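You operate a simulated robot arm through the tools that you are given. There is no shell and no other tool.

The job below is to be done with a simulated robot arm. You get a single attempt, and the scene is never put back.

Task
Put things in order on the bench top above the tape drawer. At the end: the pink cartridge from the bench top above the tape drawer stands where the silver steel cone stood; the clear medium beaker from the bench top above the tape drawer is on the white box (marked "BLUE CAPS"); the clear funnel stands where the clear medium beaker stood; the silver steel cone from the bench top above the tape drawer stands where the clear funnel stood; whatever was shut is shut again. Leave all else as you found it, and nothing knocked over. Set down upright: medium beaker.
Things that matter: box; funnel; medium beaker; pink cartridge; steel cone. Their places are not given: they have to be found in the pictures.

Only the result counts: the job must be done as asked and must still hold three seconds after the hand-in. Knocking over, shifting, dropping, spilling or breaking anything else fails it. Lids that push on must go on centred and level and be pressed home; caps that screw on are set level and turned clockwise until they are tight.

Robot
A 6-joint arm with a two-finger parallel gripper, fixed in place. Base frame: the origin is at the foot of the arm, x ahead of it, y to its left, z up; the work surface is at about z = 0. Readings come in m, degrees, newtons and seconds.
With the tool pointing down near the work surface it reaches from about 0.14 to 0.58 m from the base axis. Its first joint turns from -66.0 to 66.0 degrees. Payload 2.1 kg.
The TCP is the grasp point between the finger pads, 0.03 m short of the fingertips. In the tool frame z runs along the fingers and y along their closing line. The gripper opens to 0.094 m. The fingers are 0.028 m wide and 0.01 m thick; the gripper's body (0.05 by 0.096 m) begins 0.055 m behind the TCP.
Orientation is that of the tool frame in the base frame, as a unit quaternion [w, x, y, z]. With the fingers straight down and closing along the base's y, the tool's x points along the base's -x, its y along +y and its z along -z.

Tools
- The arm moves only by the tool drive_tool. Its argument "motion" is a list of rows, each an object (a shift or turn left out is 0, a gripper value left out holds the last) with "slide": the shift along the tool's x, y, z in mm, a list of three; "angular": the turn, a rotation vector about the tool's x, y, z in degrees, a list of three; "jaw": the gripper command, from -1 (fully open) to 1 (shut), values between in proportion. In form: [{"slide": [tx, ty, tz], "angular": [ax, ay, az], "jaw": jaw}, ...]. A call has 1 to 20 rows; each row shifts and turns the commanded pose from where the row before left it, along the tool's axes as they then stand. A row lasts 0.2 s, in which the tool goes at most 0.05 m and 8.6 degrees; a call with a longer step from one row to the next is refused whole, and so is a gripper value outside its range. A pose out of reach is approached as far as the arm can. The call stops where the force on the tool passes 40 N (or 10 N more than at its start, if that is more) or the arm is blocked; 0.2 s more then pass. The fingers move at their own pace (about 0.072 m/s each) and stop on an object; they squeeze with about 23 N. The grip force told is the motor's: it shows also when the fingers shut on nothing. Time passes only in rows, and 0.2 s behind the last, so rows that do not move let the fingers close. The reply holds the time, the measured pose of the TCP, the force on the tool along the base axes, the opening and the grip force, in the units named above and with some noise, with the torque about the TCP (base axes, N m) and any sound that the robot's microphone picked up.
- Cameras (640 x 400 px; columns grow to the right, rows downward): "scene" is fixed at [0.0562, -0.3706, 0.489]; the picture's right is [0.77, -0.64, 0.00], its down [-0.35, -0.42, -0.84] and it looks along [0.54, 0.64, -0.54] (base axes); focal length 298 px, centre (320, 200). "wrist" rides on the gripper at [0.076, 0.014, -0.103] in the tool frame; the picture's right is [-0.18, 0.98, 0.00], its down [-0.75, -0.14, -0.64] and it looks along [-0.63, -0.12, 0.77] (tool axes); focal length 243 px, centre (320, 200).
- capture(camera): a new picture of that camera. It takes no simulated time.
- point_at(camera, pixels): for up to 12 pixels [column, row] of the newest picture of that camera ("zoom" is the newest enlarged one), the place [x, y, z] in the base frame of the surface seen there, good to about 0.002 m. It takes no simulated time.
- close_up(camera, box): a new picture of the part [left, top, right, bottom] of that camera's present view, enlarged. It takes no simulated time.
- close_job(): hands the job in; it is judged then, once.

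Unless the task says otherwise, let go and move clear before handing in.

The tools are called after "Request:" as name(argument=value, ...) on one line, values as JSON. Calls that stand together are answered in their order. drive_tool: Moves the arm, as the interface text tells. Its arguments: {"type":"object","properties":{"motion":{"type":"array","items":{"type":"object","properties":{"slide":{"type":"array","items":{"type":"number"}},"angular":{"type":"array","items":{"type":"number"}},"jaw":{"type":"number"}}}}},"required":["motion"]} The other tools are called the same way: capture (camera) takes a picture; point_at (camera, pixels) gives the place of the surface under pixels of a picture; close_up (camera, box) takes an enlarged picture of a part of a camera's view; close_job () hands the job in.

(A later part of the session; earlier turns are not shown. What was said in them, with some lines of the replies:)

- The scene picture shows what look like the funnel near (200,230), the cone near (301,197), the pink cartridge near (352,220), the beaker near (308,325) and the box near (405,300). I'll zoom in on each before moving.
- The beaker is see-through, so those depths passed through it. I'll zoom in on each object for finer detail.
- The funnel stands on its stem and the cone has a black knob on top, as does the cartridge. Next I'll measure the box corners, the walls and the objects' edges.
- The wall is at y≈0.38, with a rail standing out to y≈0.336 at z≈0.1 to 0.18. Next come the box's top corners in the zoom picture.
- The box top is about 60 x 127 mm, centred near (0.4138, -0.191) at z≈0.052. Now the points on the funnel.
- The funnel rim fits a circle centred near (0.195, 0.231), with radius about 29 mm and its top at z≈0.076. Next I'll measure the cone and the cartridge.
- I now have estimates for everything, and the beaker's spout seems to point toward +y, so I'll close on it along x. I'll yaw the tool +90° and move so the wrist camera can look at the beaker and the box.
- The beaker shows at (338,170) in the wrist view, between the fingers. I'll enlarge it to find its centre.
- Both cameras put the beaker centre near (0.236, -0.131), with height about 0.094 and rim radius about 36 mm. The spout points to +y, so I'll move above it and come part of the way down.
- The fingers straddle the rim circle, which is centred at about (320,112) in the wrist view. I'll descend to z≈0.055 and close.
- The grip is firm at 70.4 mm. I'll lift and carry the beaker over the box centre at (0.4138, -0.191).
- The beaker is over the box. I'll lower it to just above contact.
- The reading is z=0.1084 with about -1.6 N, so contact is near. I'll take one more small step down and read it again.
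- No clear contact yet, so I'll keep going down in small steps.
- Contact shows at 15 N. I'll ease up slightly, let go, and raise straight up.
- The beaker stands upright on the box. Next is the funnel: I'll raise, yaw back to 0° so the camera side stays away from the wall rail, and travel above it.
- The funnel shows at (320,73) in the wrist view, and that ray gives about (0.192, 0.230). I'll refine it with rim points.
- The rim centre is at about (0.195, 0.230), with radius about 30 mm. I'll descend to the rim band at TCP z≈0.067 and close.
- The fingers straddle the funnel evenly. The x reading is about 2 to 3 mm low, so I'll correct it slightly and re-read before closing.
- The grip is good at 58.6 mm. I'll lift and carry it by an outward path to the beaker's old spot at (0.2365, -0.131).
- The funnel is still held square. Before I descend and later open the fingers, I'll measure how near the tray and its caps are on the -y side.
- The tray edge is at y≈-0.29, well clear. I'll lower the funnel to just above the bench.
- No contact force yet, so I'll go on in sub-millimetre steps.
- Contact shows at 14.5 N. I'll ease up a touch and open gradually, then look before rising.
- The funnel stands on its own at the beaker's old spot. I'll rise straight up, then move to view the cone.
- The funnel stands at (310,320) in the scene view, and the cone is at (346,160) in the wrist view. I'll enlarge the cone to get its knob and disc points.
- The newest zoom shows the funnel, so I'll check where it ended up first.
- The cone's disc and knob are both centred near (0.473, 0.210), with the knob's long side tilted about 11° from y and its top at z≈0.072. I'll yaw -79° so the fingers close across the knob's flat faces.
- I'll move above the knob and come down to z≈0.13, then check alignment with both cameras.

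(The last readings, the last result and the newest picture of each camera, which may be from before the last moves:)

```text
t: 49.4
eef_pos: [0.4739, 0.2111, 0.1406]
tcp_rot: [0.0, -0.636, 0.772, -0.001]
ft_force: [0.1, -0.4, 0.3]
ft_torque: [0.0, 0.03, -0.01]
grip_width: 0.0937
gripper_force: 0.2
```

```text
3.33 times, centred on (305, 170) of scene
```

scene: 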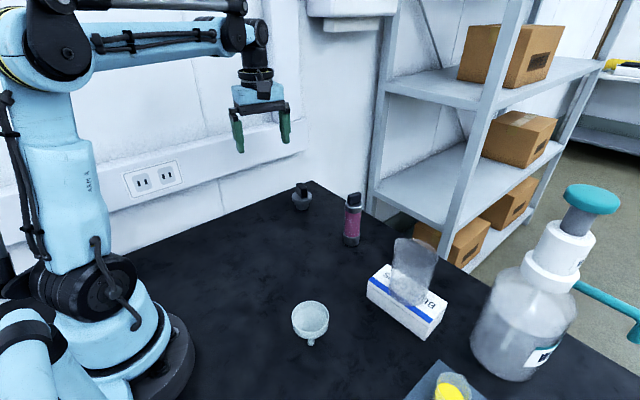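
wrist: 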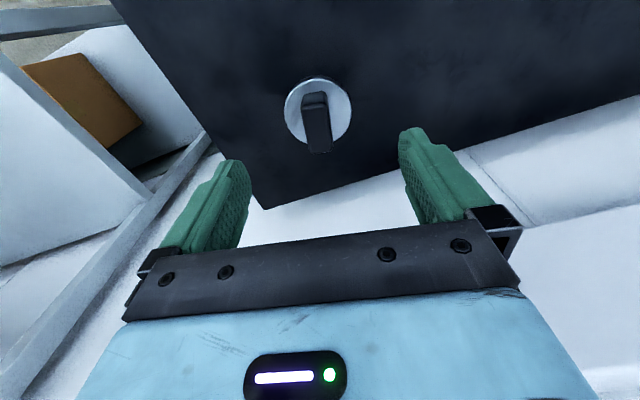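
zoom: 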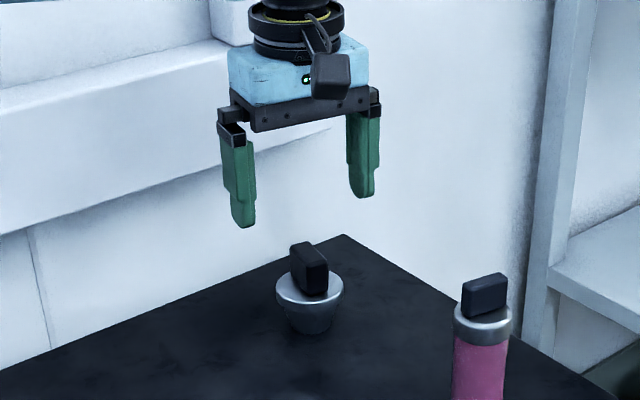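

The knob lies between the fingers. I'll check its angle and centre more closely.

Request:
close_up(camera="wrist", box=[278, 70, 358, 160])

```text
4.44 times, centred on (318, 115) of wrist
```

zoom: 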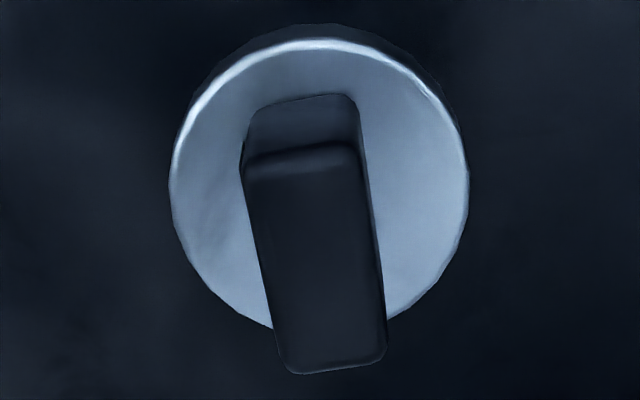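

Request:
point_at(camera="zoom", pixels=[[262, 175], [355, 165], [290, 360], [375, 345], [318, 265], [180, 190], [460, 190], [320, 50], [270, 315]])

```text
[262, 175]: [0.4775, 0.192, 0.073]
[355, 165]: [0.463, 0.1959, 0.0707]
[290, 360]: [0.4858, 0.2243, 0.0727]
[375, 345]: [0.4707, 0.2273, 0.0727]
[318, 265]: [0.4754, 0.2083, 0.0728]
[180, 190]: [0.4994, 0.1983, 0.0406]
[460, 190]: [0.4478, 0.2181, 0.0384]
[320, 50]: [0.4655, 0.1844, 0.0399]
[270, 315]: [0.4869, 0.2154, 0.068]
```

The knob's long axis is about 13° from y. I'll turn +2°, descend so the tips stop just above the disc at TCP z≈0.0765, and close.

Request:
drive_tool(motion=[{"slide": [0, 0, 25], "angular": [0, 0, 2]}, {"slide": [0, 0, 20]}, {"slide": [0, 0, 12]}, {"slide": [0, 0, 6]}, {}, {}])

Request:
close_up(camera="scene", box=[250, 130, 350, 220])

```text
t: 50.8
eef_pos: [0.4722, 0.2101, 0.0779]
tcp_rot: [-0.001, -0.623, 0.782, 0.0]
ft_force: [-0.4, 0.4, 0.6]
ft_torque: [0.0, -0.04, -0.03]
grip_width: 0.094
gripper_force: 0.1
```

```text
4.44 times, centred on (300, 175) of scene
```

zoom: 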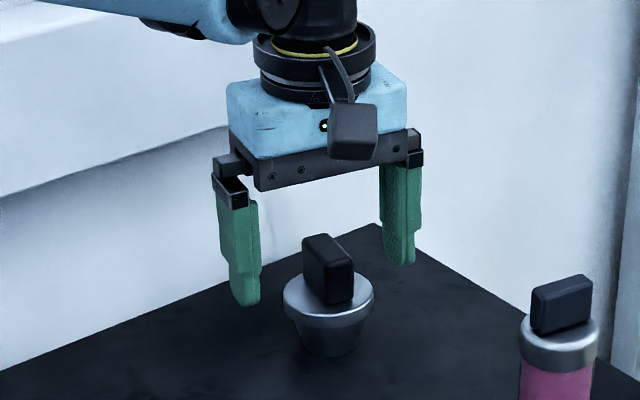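

Request:
drive_tool(motion=[{"slide": [0, -0.8, 2]}, {}, {"jaw": 0.5}, {}, {}, {"jaw": 1}, {}, {}, {}, {}])

Request:
close_up(camera="scene", box=[250, 130, 350, 220])

```text
t: 53.0
eef_pos: [0.4724, 0.209, 0.0765]
tcp_rot: [-0.001, -0.622, 0.783, 0.0]
ft_force: [2.9, -3.0, 26.1]
ft_torque: [-0.18, -0.15, -0.04]
grip_width: 0.0195
gripper_force: 22.9
```

```text
4.44 times, centred on (300, 175) of scene
```

zoom: 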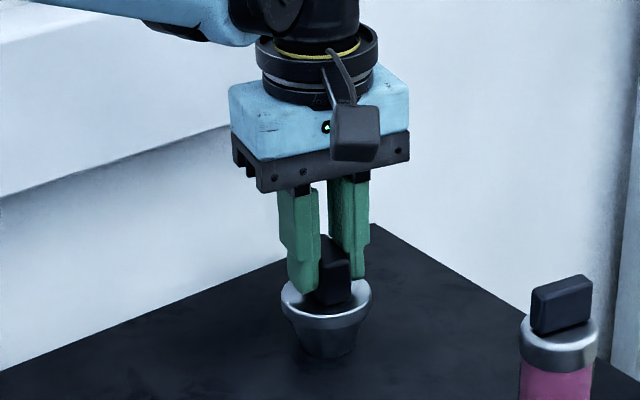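

The knob is gripped at 19.5 mm, and the fingertips rest lightly on the disc, about 26 N. I'll lift gently and check that the cone hangs straight.

Request:
drive_tool(motion=[{"slide": [0, 0, -3]}, {"slide": [0, 0, -7]}, {"slide": [0, 0, -20]}, {"slide": [0, 0, -35]}, {"slide": [0, 0, -35]}, {"slide": [0, 0, -30]}, {}, {}])

Request:
close_up(camera="scene", box=[250, 80, 370, 220])

Request:
capture(camera="wrist")

```text
t: 54.8
eef_pos: [0.4714, 0.2087, 0.206]
tcp_rot: [0.0, -0.623, 0.782, 0.0]
ft_force: [0.3, 0.5, -2.4]
ft_torque: [-0.02, 0.0, -0.04]
grip_width: 0.0197
gripper_force: 23.0
```

```text
2.86 times, centred on (310, 150) of scene
```

zoom: 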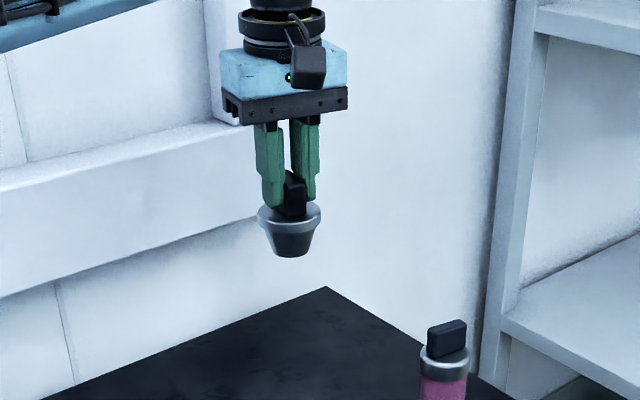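

```text
taken
```

wrist: 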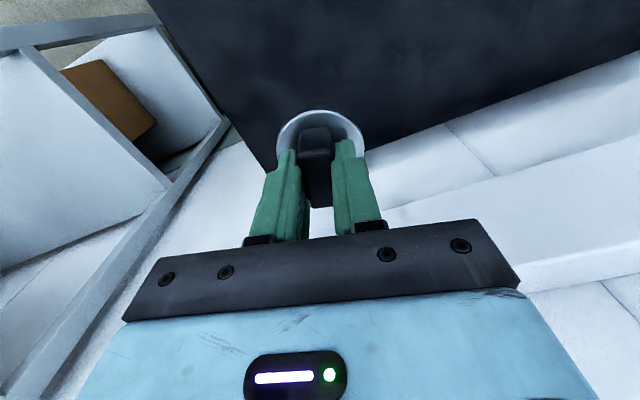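

The cone hangs straight. I'll carry it to the funnel's old spot at (0.195, 0.2305).

Request:
drive_tool(motion=[{"slide": [4.24, 27.4, 0]}, {"slide": [4.24, 27.4, 0]}, {"slide": [4.24, 27.4, 0]}, {"slide": [4.24, 27.4, 0]}, {"slide": [4.24, 27.4, 0]}, {"slide": [4.24, 27.4, 0]}, {"slide": [4.24, 27.4, 0]}, {"slide": [4.24, 27.4, 0]}, {"slide": [4.24, 27.4, 0]}, {"slide": [4.24, 27.4, 0]}, {}, {}])

Request:
capture(camera="scene")

Request:
capture(camera="wrist")

```text
t: 57.4
eef_pos: [0.1969, 0.2301, 0.2058]
tcp_rot: [-0.001, -0.622, 0.783, 0.0]
ft_force: [0.8, 0.0, -2.3]
ft_torque: [-0.01, -0.02, 0.0]
grip_width: 0.0196
gripper_force: 23.3
```

```text
taken
```

scene: 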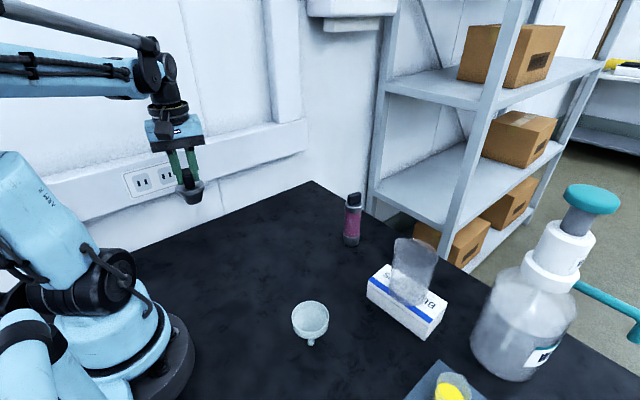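

```text
taken
```

wrist: 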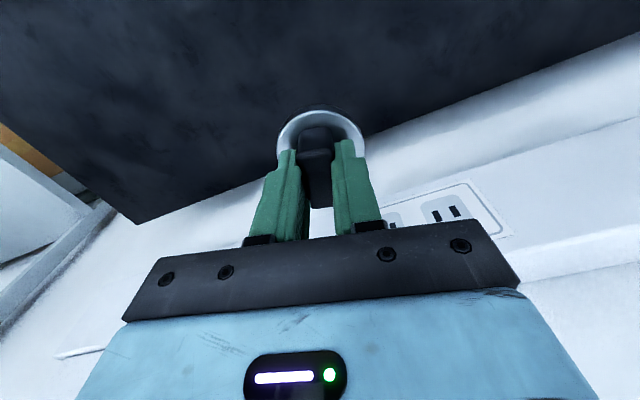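

The pose is good, so I'll lower to a few mm above the bench.

Request:
drive_tool(motion=[{"slide": [0, 1, 30]}, {"slide": [0, 0, 35]}, {"slide": [0, 0, 30]}, {"slide": [0, 0, 20]}, {"slide": [0, 0, 10]}, {}, {}])

Request:
close_up(camera="scene", box=[140, 160, 260, 270])

```text
t: 59.0
eef_pos: [0.1945, 0.2309, 0.0796]
tcp_rot: [0.001, -0.623, 0.782, 0.0]
ft_force: [-0.7, -0.2, -1.7]
ft_torque: [-0.01, -0.02, 0.02]
grip_width: 0.0196
gripper_force: 23.4
```

```text
3.64 times, centred on (200, 215) of scene
```

zoom: 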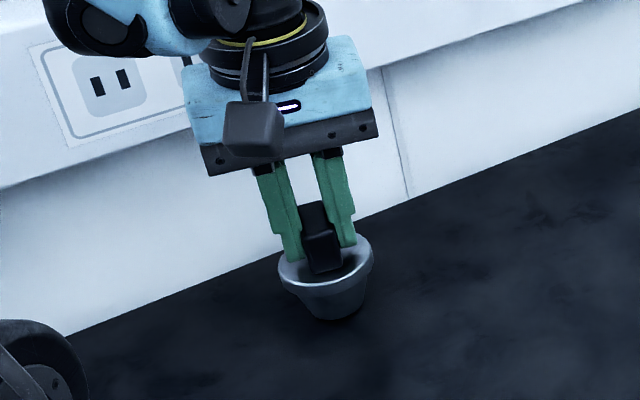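

Request:
drive_tool(motion=[{"slide": [0, 0, 1.5]}, {}, {"slide": [0, 0, 0.8]}, {}, {}])

```text
t: 60.2
eef_pos: [0.1944, 0.2306, 0.0794]
tcp_rot: [0.0, -0.622, 0.783, 0.001]
ft_force: [-0.1, -0.2, -1.6]
ft_torque: [-0.01, 0.02, -0.02]
grip_width: 0.0196
gripper_force: 23.4
```

Request:
drive_tool(motion=[{"slide": [0, 0, 1]}, {}, {}])

```text
t: 61.0
eef_pos: [0.1954, 0.2309, 0.0773]
tcp_rot: [0.0, -0.623, 0.783, 0.001]
ft_force: [0.5, 0.4, -1.8]
ft_torque: [0.01, 0.03, 0.0]
grip_width: 0.0198
gripper_force: 23.1
```

Request:
drive_tool(motion=[{"slide": [0, 0, 0.8]}, {}, {}])

```text
t: 61.8
eef_pos: [0.1938, 0.2308, 0.0771]
tcp_rot: [0.0, -0.623, 0.782, 0.001]
ft_force: [-3.4, -0.4, 12.4]
ft_torque: [0.02, 0.07, 0.02]
grip_width: 0.0195
gripper_force: 23.4
```

Contact shows at 12 N. I'll ease up, open in stages and rise.

Request:
drive_tool(motion=[{"slide": [0, 0, -0.3]}, {}, {"jaw": 0.55}, {}, {"jaw": 0.45}, {}, {"jaw": 0.1}, {}, {"jaw": -0.5}, {}, {"slide": [0, 0, -10]}, {"slide": [0, 0, -30]}, {"slide": [0, 0, -40]}, {"slide": [0, 0, -40]}, {"slide": [0, 0, -40]}, {"jaw": -1}, {}])

Request:
capture(camera="scene")

Request:
capture(camera="wrist")

```text
t: 65.4
eef_pos: [0.1942, 0.2295, 0.2381]
tcp_rot: [0.001, -0.623, 0.782, 0.0]
ft_force: [-0.3, -0.3, -0.1]
ft_torque: [-0.01, 0.03, -0.01]
grip_width: 0.0941
gripper_force: 0.1
```

```text
taken
```

scene: 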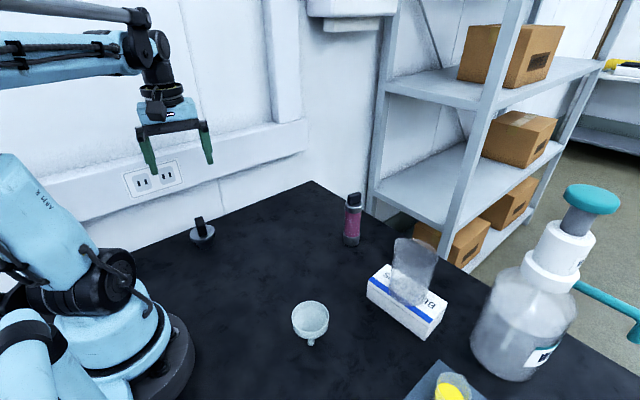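

```text
taken
```

wrist: 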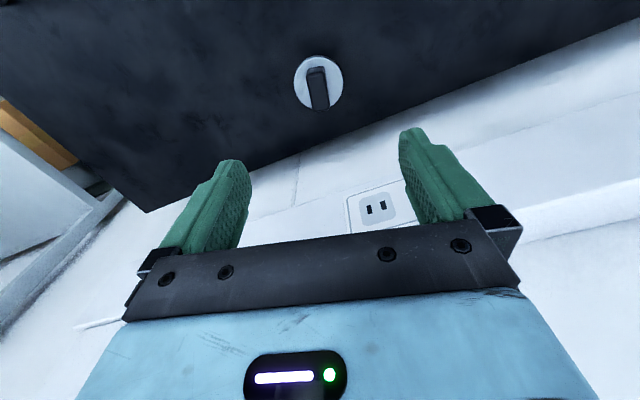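

The cone stands upright. I'll verify its position against (0.195, 0.2305).

Request:
close_up(camera="wrist", box=[285, 45, 355, 120])

Request:
point_at(camera="wrist", pixels=[[296, 82], [340, 80], [318, 60], [318, 85]])

```text
5.33 times, centred on (320, 82) of wrist
```

zoom: 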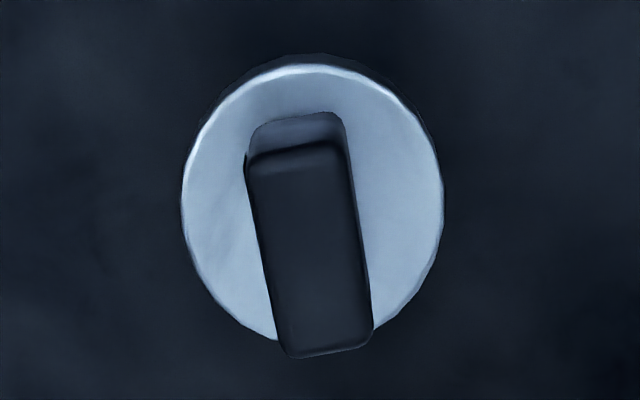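

```text
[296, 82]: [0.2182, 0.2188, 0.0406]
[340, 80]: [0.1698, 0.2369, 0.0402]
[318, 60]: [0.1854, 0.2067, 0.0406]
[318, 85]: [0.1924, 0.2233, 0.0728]
```

The cone is at its target. Now the cartridge: I'll raise, yaw back to 0° and go to a viewing spot in front of it.

Request:
drive_tool(motion=[{"slide": [0, 0, -25]}, {"angular": [0, 0, 7.7]}, {"angular": [0, 0, 7.7]}, {"angular": [0, 0, 7.7]}, {"angular": [0, 0, 7.7]}, {"angular": [0, 0, 7.7]}, {"angular": [0, 0, 7.7]}, {"angular": [0, 0, 7.7]}, {"angular": [0, 0, 7.7]}, {"angular": [0, 0, 7.7]}, {"angular": [0, 0, 7.7]}, {}])

Request:
drive_tool(motion=[{"slide": [-20.7, -28.8, 0]}, {"slide": [-20.7, -28.8, 0]}, {"slide": [-20.7, -28.8, 0]}, {"slide": [-20.7, -28.8, 0]}, {"slide": [-20.7, -28.8, 0]}, {"slide": [-20.7, -28.8, 0]}, {"slide": [-20.7, -28.8, 0]}, {"slide": [-20.7, -28.8, 0]}, {}, {}])

Request:
close_up(camera="wrist", box=[260, 90, 400, 220])

Request:
capture(camera="wrist")

```text
t: 68.0
eef_pos: [0.1959, 0.2301, 0.2614]
tcp_rot: [0.0, 0.001, 1.0, 0.0]
ft_force: [-0.2, 0.2, 1.1]
ft_torque: [0.03, 0.0, -0.01]
grip_width: 0.0937
gripper_force: 0.0
```

```text
t: 70.2
eef_pos: [0.3595, -0.0003, 0.2644]
tcp_rot: [0.0, 0.0, 1.0, -0.001]
ft_force: [-0.5, -0.2, -0.3]
ft_torque: [-0.02, -0.03, 0.0]
grip_width: 0.0939
gripper_force: 0.0
```

```text
3.08 times, centred on (330, 155) of wrist
```

zoom: 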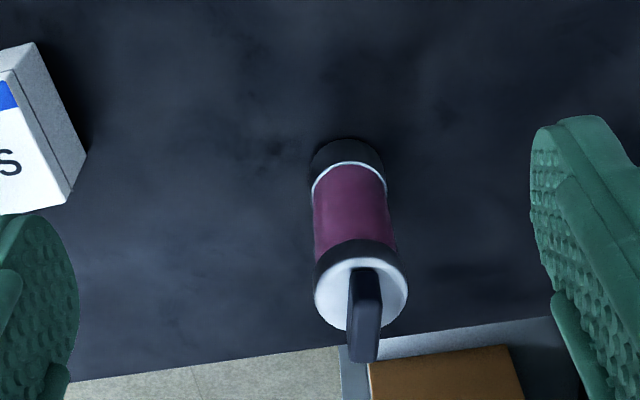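

```text
taken
```

wrist: 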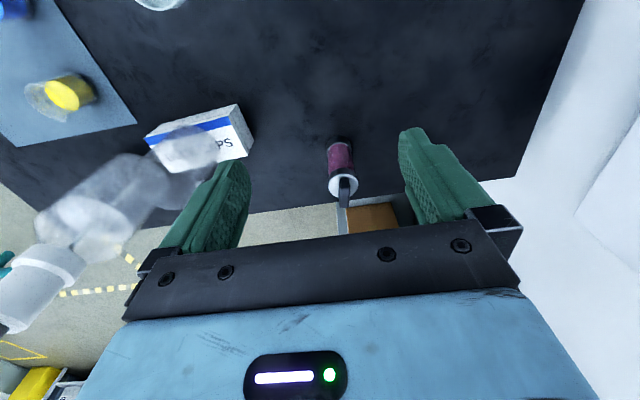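

Request:
point_at(camera="zoom", pixels=[[318, 290], [404, 290], [360, 262], [335, 320], [395, 322], [357, 290], [378, 290], [352, 345], [375, 345], [350, 210], [350, 150], [318, 210]])

```text
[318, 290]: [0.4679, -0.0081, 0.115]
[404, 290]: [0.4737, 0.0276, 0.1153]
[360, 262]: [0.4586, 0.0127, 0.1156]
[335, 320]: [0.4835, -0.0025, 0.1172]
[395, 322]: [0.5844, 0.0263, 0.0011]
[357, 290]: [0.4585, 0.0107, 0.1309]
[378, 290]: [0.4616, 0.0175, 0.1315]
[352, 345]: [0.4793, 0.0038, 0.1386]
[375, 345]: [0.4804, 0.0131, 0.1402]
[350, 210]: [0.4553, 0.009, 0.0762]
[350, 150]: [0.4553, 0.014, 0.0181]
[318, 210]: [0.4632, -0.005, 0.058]
```

The cartridge centre is near (0.4725, 0.011). I'll move above it at z≈0.20 and check alignment.

Request:
drive_tool(motion=[{"slide": [-28.2, 2.75, 0]}, {"slide": [-28.2, 2.75, 0]}, {"slide": [-28.2, 2.75, 0]}, {"slide": [-28.2, 2.75, 0]}, {"slide": [0, 0, 30]}, {"slide": [0, 0, 30]}, {}, {}])

Request:
close_up(camera="wrist", box=[260, 50, 400, 180])

Request:
capture(camera="scene")

```text
t: 72.0
eef_pos: [0.4745, 0.01, 0.2019]
tcp_rot: [0.0, 0.0, 1.0, 0.0]
ft_force: [0.2, -0.1, -1.2]
ft_torque: [0.02, 0.03, 0.0]
grip_width: 0.094
gripper_force: 0.0
```

```text
3.08 times, centred on (330, 115) of wrist
```

zoom: 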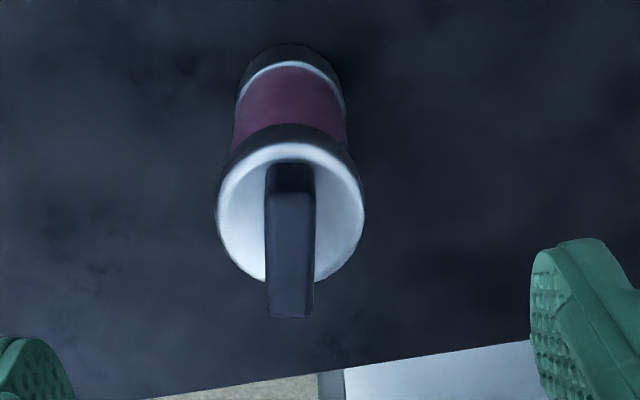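

```text
taken
```

scene: 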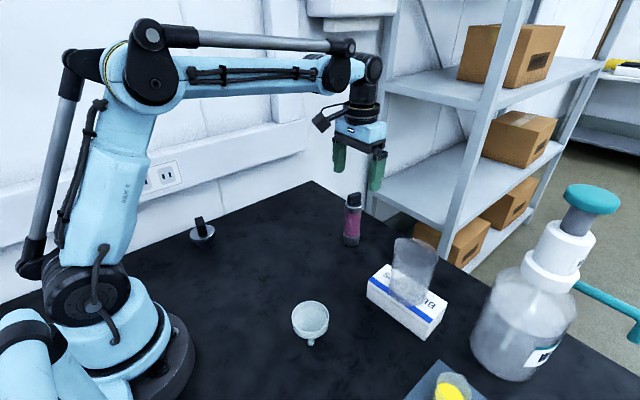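

Request:
point_at(camera="zoom", pixels=[[221, 205], [361, 205], [291, 146], [240, 262], [330, 270], [291, 130], [291, 90], [290, 305], [290, 200]])

```text
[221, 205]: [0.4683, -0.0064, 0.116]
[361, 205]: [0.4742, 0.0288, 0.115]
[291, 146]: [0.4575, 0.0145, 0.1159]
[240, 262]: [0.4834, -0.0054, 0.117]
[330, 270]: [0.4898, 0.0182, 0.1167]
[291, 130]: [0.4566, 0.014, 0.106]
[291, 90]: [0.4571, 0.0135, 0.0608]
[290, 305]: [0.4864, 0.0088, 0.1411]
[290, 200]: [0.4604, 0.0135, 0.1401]
```

The cartridge centre is (0.4735, 0.011), so the tool is aligned. I'll descend to z≈0.098 and close gently.

Request:
drive_tool(motion=[{"slide": [0.5, 0.4, 30]}, {"slide": [0, 0, 30]}, {"slide": [0, 0, 25]}, {"slide": [0, 0, 18]}, {}, {"jaw": 0}, {}, {"jaw": 0.15}, {}, {"jaw": 0.25}, {}, {"jaw": 1}, {}, {}, {}, {}])

Request:
close_up(camera="scene", box=[290, 140, 410, 260])

Request:
capture(camera="wrist")

```text
t: 75.4
eef_pos: [0.4765, 0.0082, 0.0982]
tcp_rot: [0.0, 0.0, 1.0, 0.0]
ft_force: [0.1, 0.5, -0.7]
ft_torque: [0.01, 0.03, 0.02]
grip_width: 0.0386
gripper_force: 23.0
```

```text
3.33 times, centred on (350, 200) of scene
```

zoom: 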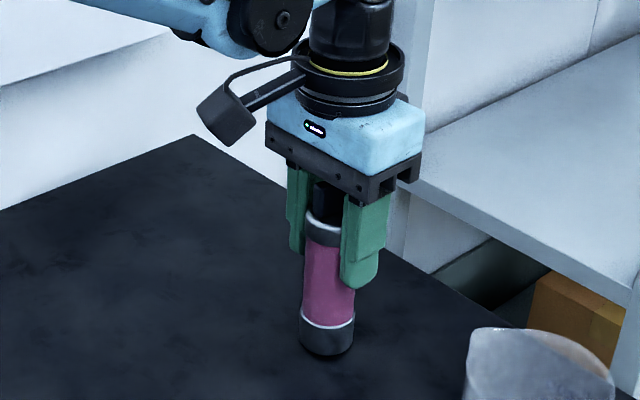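

```text
taken
```

wrist: 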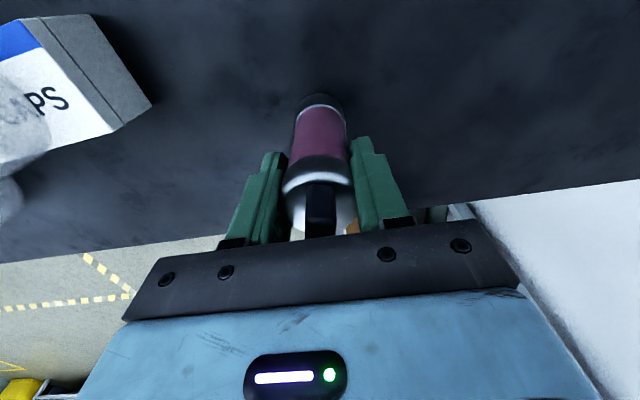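

The cartridge is gripped at 38.6 mm. I'll take a second reading to average out noise, then lift.

Request:
drive_tool(motion=[{}])

Request:
drive_tool(motion=[{"slide": [0, 0, -5]}, {"slide": [0, 0, -15]}, {"slide": [0, 0, -30]}, {"slide": [0, 0, -30]}, {}, {}])

Request:
close_up(camera="scene", box=[290, 110, 410, 250])

```text
t: 75.8
eef_pos: [0.477, 0.0084, 0.0981]
tcp_rot: [-0.001, 0.0, 1.0, 0.0]
ft_force: [0.3, 0.6, 1.2]
ft_torque: [0.0, -0.01, -0.02]
grip_width: 0.0387
gripper_force: 22.8
```

```text
t: 77.2
eef_pos: [0.4754, 0.0105, 0.181]
tcp_rot: [0.0, 0.0, 1.0, 0.0]
ft_force: [0.2, 0.5, -2.1]
ft_torque: [0.01, -0.03, 0.0]
grip_width: 0.0387
gripper_force: 22.8
```

```text
2.86 times, centred on (350, 180) of scene
```

zoom: 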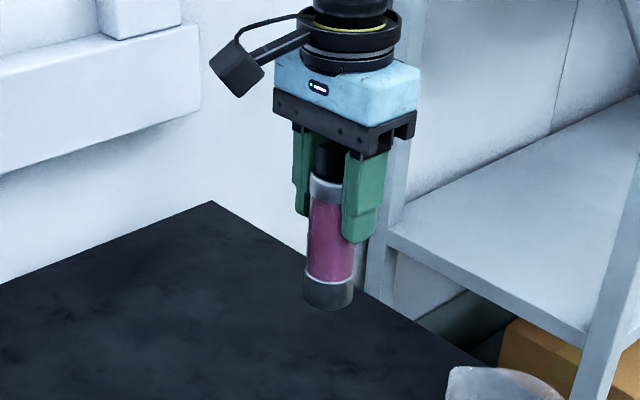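

The cartridge hangs straight, with its x already matching the target. I'll carry it along y to the cone's old spot at (0.4735, 0.2095).

Request:
drive_tool(motion=[{"slide": [0, 24.9, 0]}, {"slide": [0, 24.9, 0]}, {"slide": [0, 24.9, 0]}, {"slide": [0, 24.9, 0]}, {"slide": [0, 24.9, 0]}, {"slide": [0, 24.9, 0]}, {"slide": [0, 24.9, 0]}, {"slide": [0, 24.9, 0]}, {}, {}])

Request:
drive_tool(motion=[{"slide": [0, 0, 30]}, {"slide": [0, 0, 25]}, {"slide": [0, 0, 15]}, {"slide": [0, 0, 7]}, {}, {}])

Request:
close_up(camera="scene", box=[240, 110, 370, 230])

```text
t: 79.4
eef_pos: [0.4727, 0.2139, 0.1788]
tcp_rot: [-0.001, 0.0, 1.0, 0.0]
ft_force: [0.3, 0.9, -1.7]
ft_torque: [0.0, 0.0, 0.02]
grip_width: 0.0382
gripper_force: 22.9
```

```text
t: 80.8
eef_pos: [0.4714, 0.2109, 0.1014]
tcp_rot: [0.0, 0.0, 1.0, 0.0]
ft_force: [0.2, 0.9, -2.8]
ft_torque: [0.01, 0.03, -0.02]
grip_width: 0.0383
gripper_force: 22.9
```

```text
3.33 times, centred on (305, 170) of scene
```

zoom: 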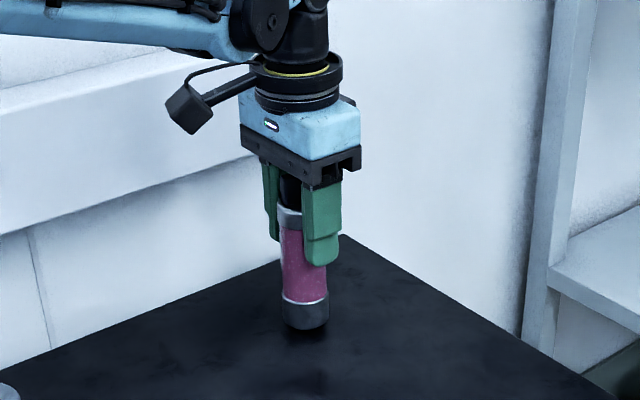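

The cartridge hovers a few mm above the bench. The readings drift by 1 to 3 mm, so I'll check its position visually before touching down.

Request:
point_at(camera="zoom", pixels=[[303, 315], [300, 270], [305, 310], [297, 275], [306, 324], [290, 275], [325, 310], [285, 310]])

Request:
drive_tool(motion=[{}])

```text
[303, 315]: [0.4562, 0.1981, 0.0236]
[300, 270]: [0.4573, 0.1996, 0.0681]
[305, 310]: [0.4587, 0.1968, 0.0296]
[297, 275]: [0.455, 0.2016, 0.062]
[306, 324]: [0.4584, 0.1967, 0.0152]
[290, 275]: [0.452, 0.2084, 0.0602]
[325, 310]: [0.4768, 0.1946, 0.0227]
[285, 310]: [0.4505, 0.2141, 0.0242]
```

```text
t: 81.2
eef_pos: [0.4707, 0.2124, 0.1025]
tcp_rot: [0.001, 0.0, 1.0, 0.0]
ft_force: [-0.2, -0.7, -1.9]
ft_torque: [-0.02, -0.02, 0.01]
grip_width: 0.0387
gripper_force: 22.3
```

The image puts the cartridge at (0.4697, 0.2122), agreeing with the tool reading. I'll shift it +3.8 mm in x and -2.7 mm in y toward (0.4735, 0.2095).

Request:
drive_tool(motion=[{"slide": [-3.6, -2.5, 0]}, {}, {}])

Request:
close_up(camera="scene", box=[240, 110, 370, 230])

Request:
point_at(camera="zoom", pixels=[[307, 310], [327, 310], [287, 310], [302, 270]])

```text
t: 82.0
eef_pos: [0.4744, 0.209, 0.1027]
tcp_rot: [-0.001, 0.0, 1.0, 0.0]
ft_force: [-0.2, -0.2, -1.7]
ft_torque: [-0.01, -0.02, 0.01]
grip_width: 0.0384
gripper_force: 23.2
```

```text
3.33 times, centred on (305, 170) of scene
```

zoom: 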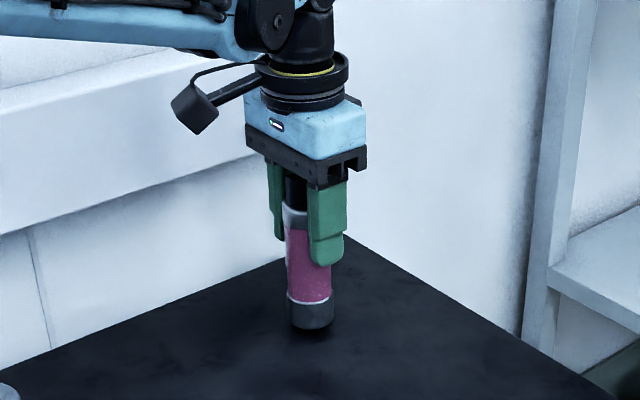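

```text
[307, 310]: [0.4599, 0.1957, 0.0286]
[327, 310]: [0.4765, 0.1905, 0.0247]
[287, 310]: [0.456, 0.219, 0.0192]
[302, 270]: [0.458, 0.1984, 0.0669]
```

The position is good now. I'll lower in small steps to contact.

Request:
drive_tool(motion=[{"slide": [0, 0, 2]}, {}, {"slide": [0, 0, 1]}, {}, {}])

Request:
drive_tool(motion=[{"slide": [0, 0, 0.8]}, {}, {}])

```text
t: 83.2
eef_pos: [0.4762, 0.2094, 0.1002]
tcp_rot: [0.0, 0.0, 1.0, 0.0]
ft_force: [-0.2, -0.2, -2.1]
ft_torque: [0.0, 0.03, 0.03]
grip_width: 0.0381
gripper_force: 23.4
```

```text
t: 84.0
eef_pos: [0.4761, 0.209, 0.0986]
tcp_rot: [0.001, 0.0, 1.0, 0.0]
ft_force: [0.0, -1.0, 0.7]
ft_torque: [0.03, 0.0, 0.0]
grip_width: 0.0385
gripper_force: 22.9
```

The force has gone from -2 to about +0.7 N, so it is just touching. I'll take one tiny step more.

Request:
drive_tool(motion=[{"slide": [0, 0, 0.4]}, {}, {}])

```text
t: 84.8
eef_pos: [0.4765, 0.2079, 0.0983]
tcp_rot: [0.0, 0.0, 1.0, 0.001]
ft_force: [-0.1, -2.9, 12.7]
ft_torque: [-0.11, 0.08, 0.06]
grip_width: 0.0384
gripper_force: 23.1
```

It is seated at 12.7 N. I'll ease up, open in stages and rise clear.

Request:
drive_tool(motion=[{"slide": [0, 0, -0.3]}, {}, {"jaw": 0.15}, {}, {"jaw": 0.08}, {}, {"jaw": -0.2}, {}, {"jaw": -0.7}, {}, {}, {"slide": [0, 0, -15]}, {"slide": [0, 0, -30]}, {"slide": [0, 0, -40]}, {"slide": [0, 0, -40]}, {"slide": [0, 0, -40]}, {}])

Request:
capture(camera="scene")

Request:
close_up(camera="wrist", box=[250, 30, 390, 160])

```text
t: 88.4
eef_pos: [0.4803, 0.2062, 0.2649]
tcp_rot: [0.001, -0.001, 1.0, 0.0]
ft_force: [0.2, 0.6, 0.2]
ft_torque: [0.02, -0.01, -0.01]
grip_width: 0.08
gripper_force: 0.1
```

```text
taken
```

scene: 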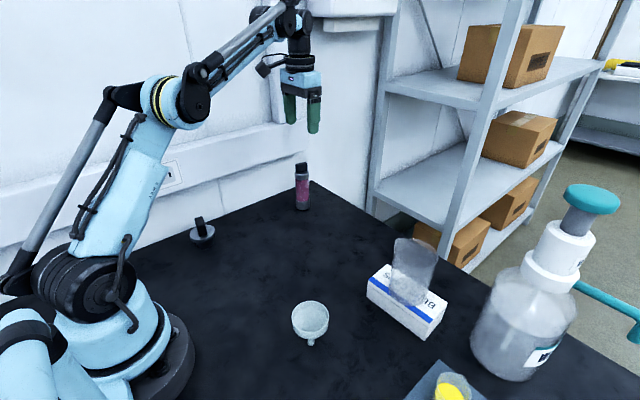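

```text
3.08 times, centred on (320, 95) of wrist
```

zoom: 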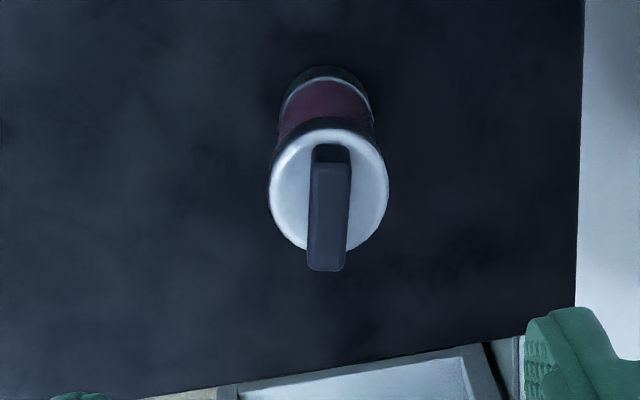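

Request:
point_at(camera="zoom", pixels=[[272, 190], [385, 190], [330, 134], [330, 245]])

Request:
close_up(camera="scene", box=[170, 150, 350, 270])

Request:
close_up(camera="scene", box=[270, 220, 470, 360])

```text
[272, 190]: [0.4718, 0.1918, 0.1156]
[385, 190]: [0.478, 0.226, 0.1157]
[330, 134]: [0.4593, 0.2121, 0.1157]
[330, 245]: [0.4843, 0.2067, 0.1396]
```

```text
3.33 times, centred on (260, 210) of scene
```

zoom: 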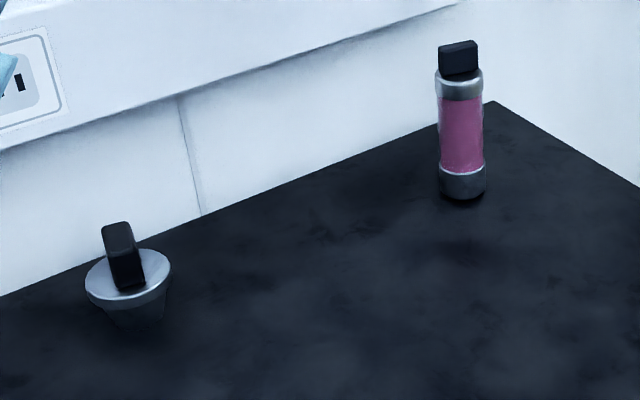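

```text
2.86 times, centred on (370, 290) of scene
```

zoom: 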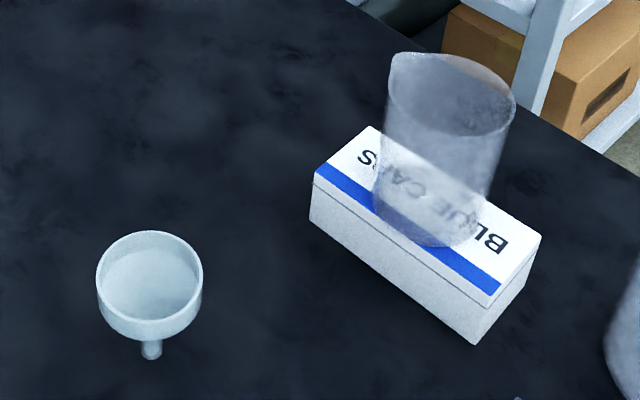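

All four pieces are in place in the pictures: the cartridge at (0.475, 0.209), the cone at the funnel's old spot, the funnel at the beaker's old spot, and the beaker upright on the box. Nothing was opened and the hand is clear, so I'm handing in.

Request:
close_job()

```text
The job is handed in.
```

The job is handed in, and the last pictures show all four objects standing where you asked, with nothing knocked over. I don't have the judging result.

| Object | Where it is now | Target | How checked |
|---|---|---|---|
| Pink cartridge | about (0.475, 0.209) | steel cone's old spot, (0.4735, 0.2095) | measured in the final pictures |
| Medium beaker | upright, centred on the "BLUE CAPS" box | the box | seen in the final pictures |
| Funnel | about (0.2365, -0.130), on its stem | beaker's old spot, about (0.2365, -0.131) | measured after release |
| Steel cone | about (0.194, 0.231) | funnel's old spot, (0.195, 0.2305) | measured after release |

- **Beaker overhang:** the beaker is about 70 mm wide and the box top about 60 mm. It therefore overhangs by about 5 mm on each long side.
- **Left alone:** I opened nothing, so nothing needed shutting. The gripper was open and clear of the objects at hand-in.
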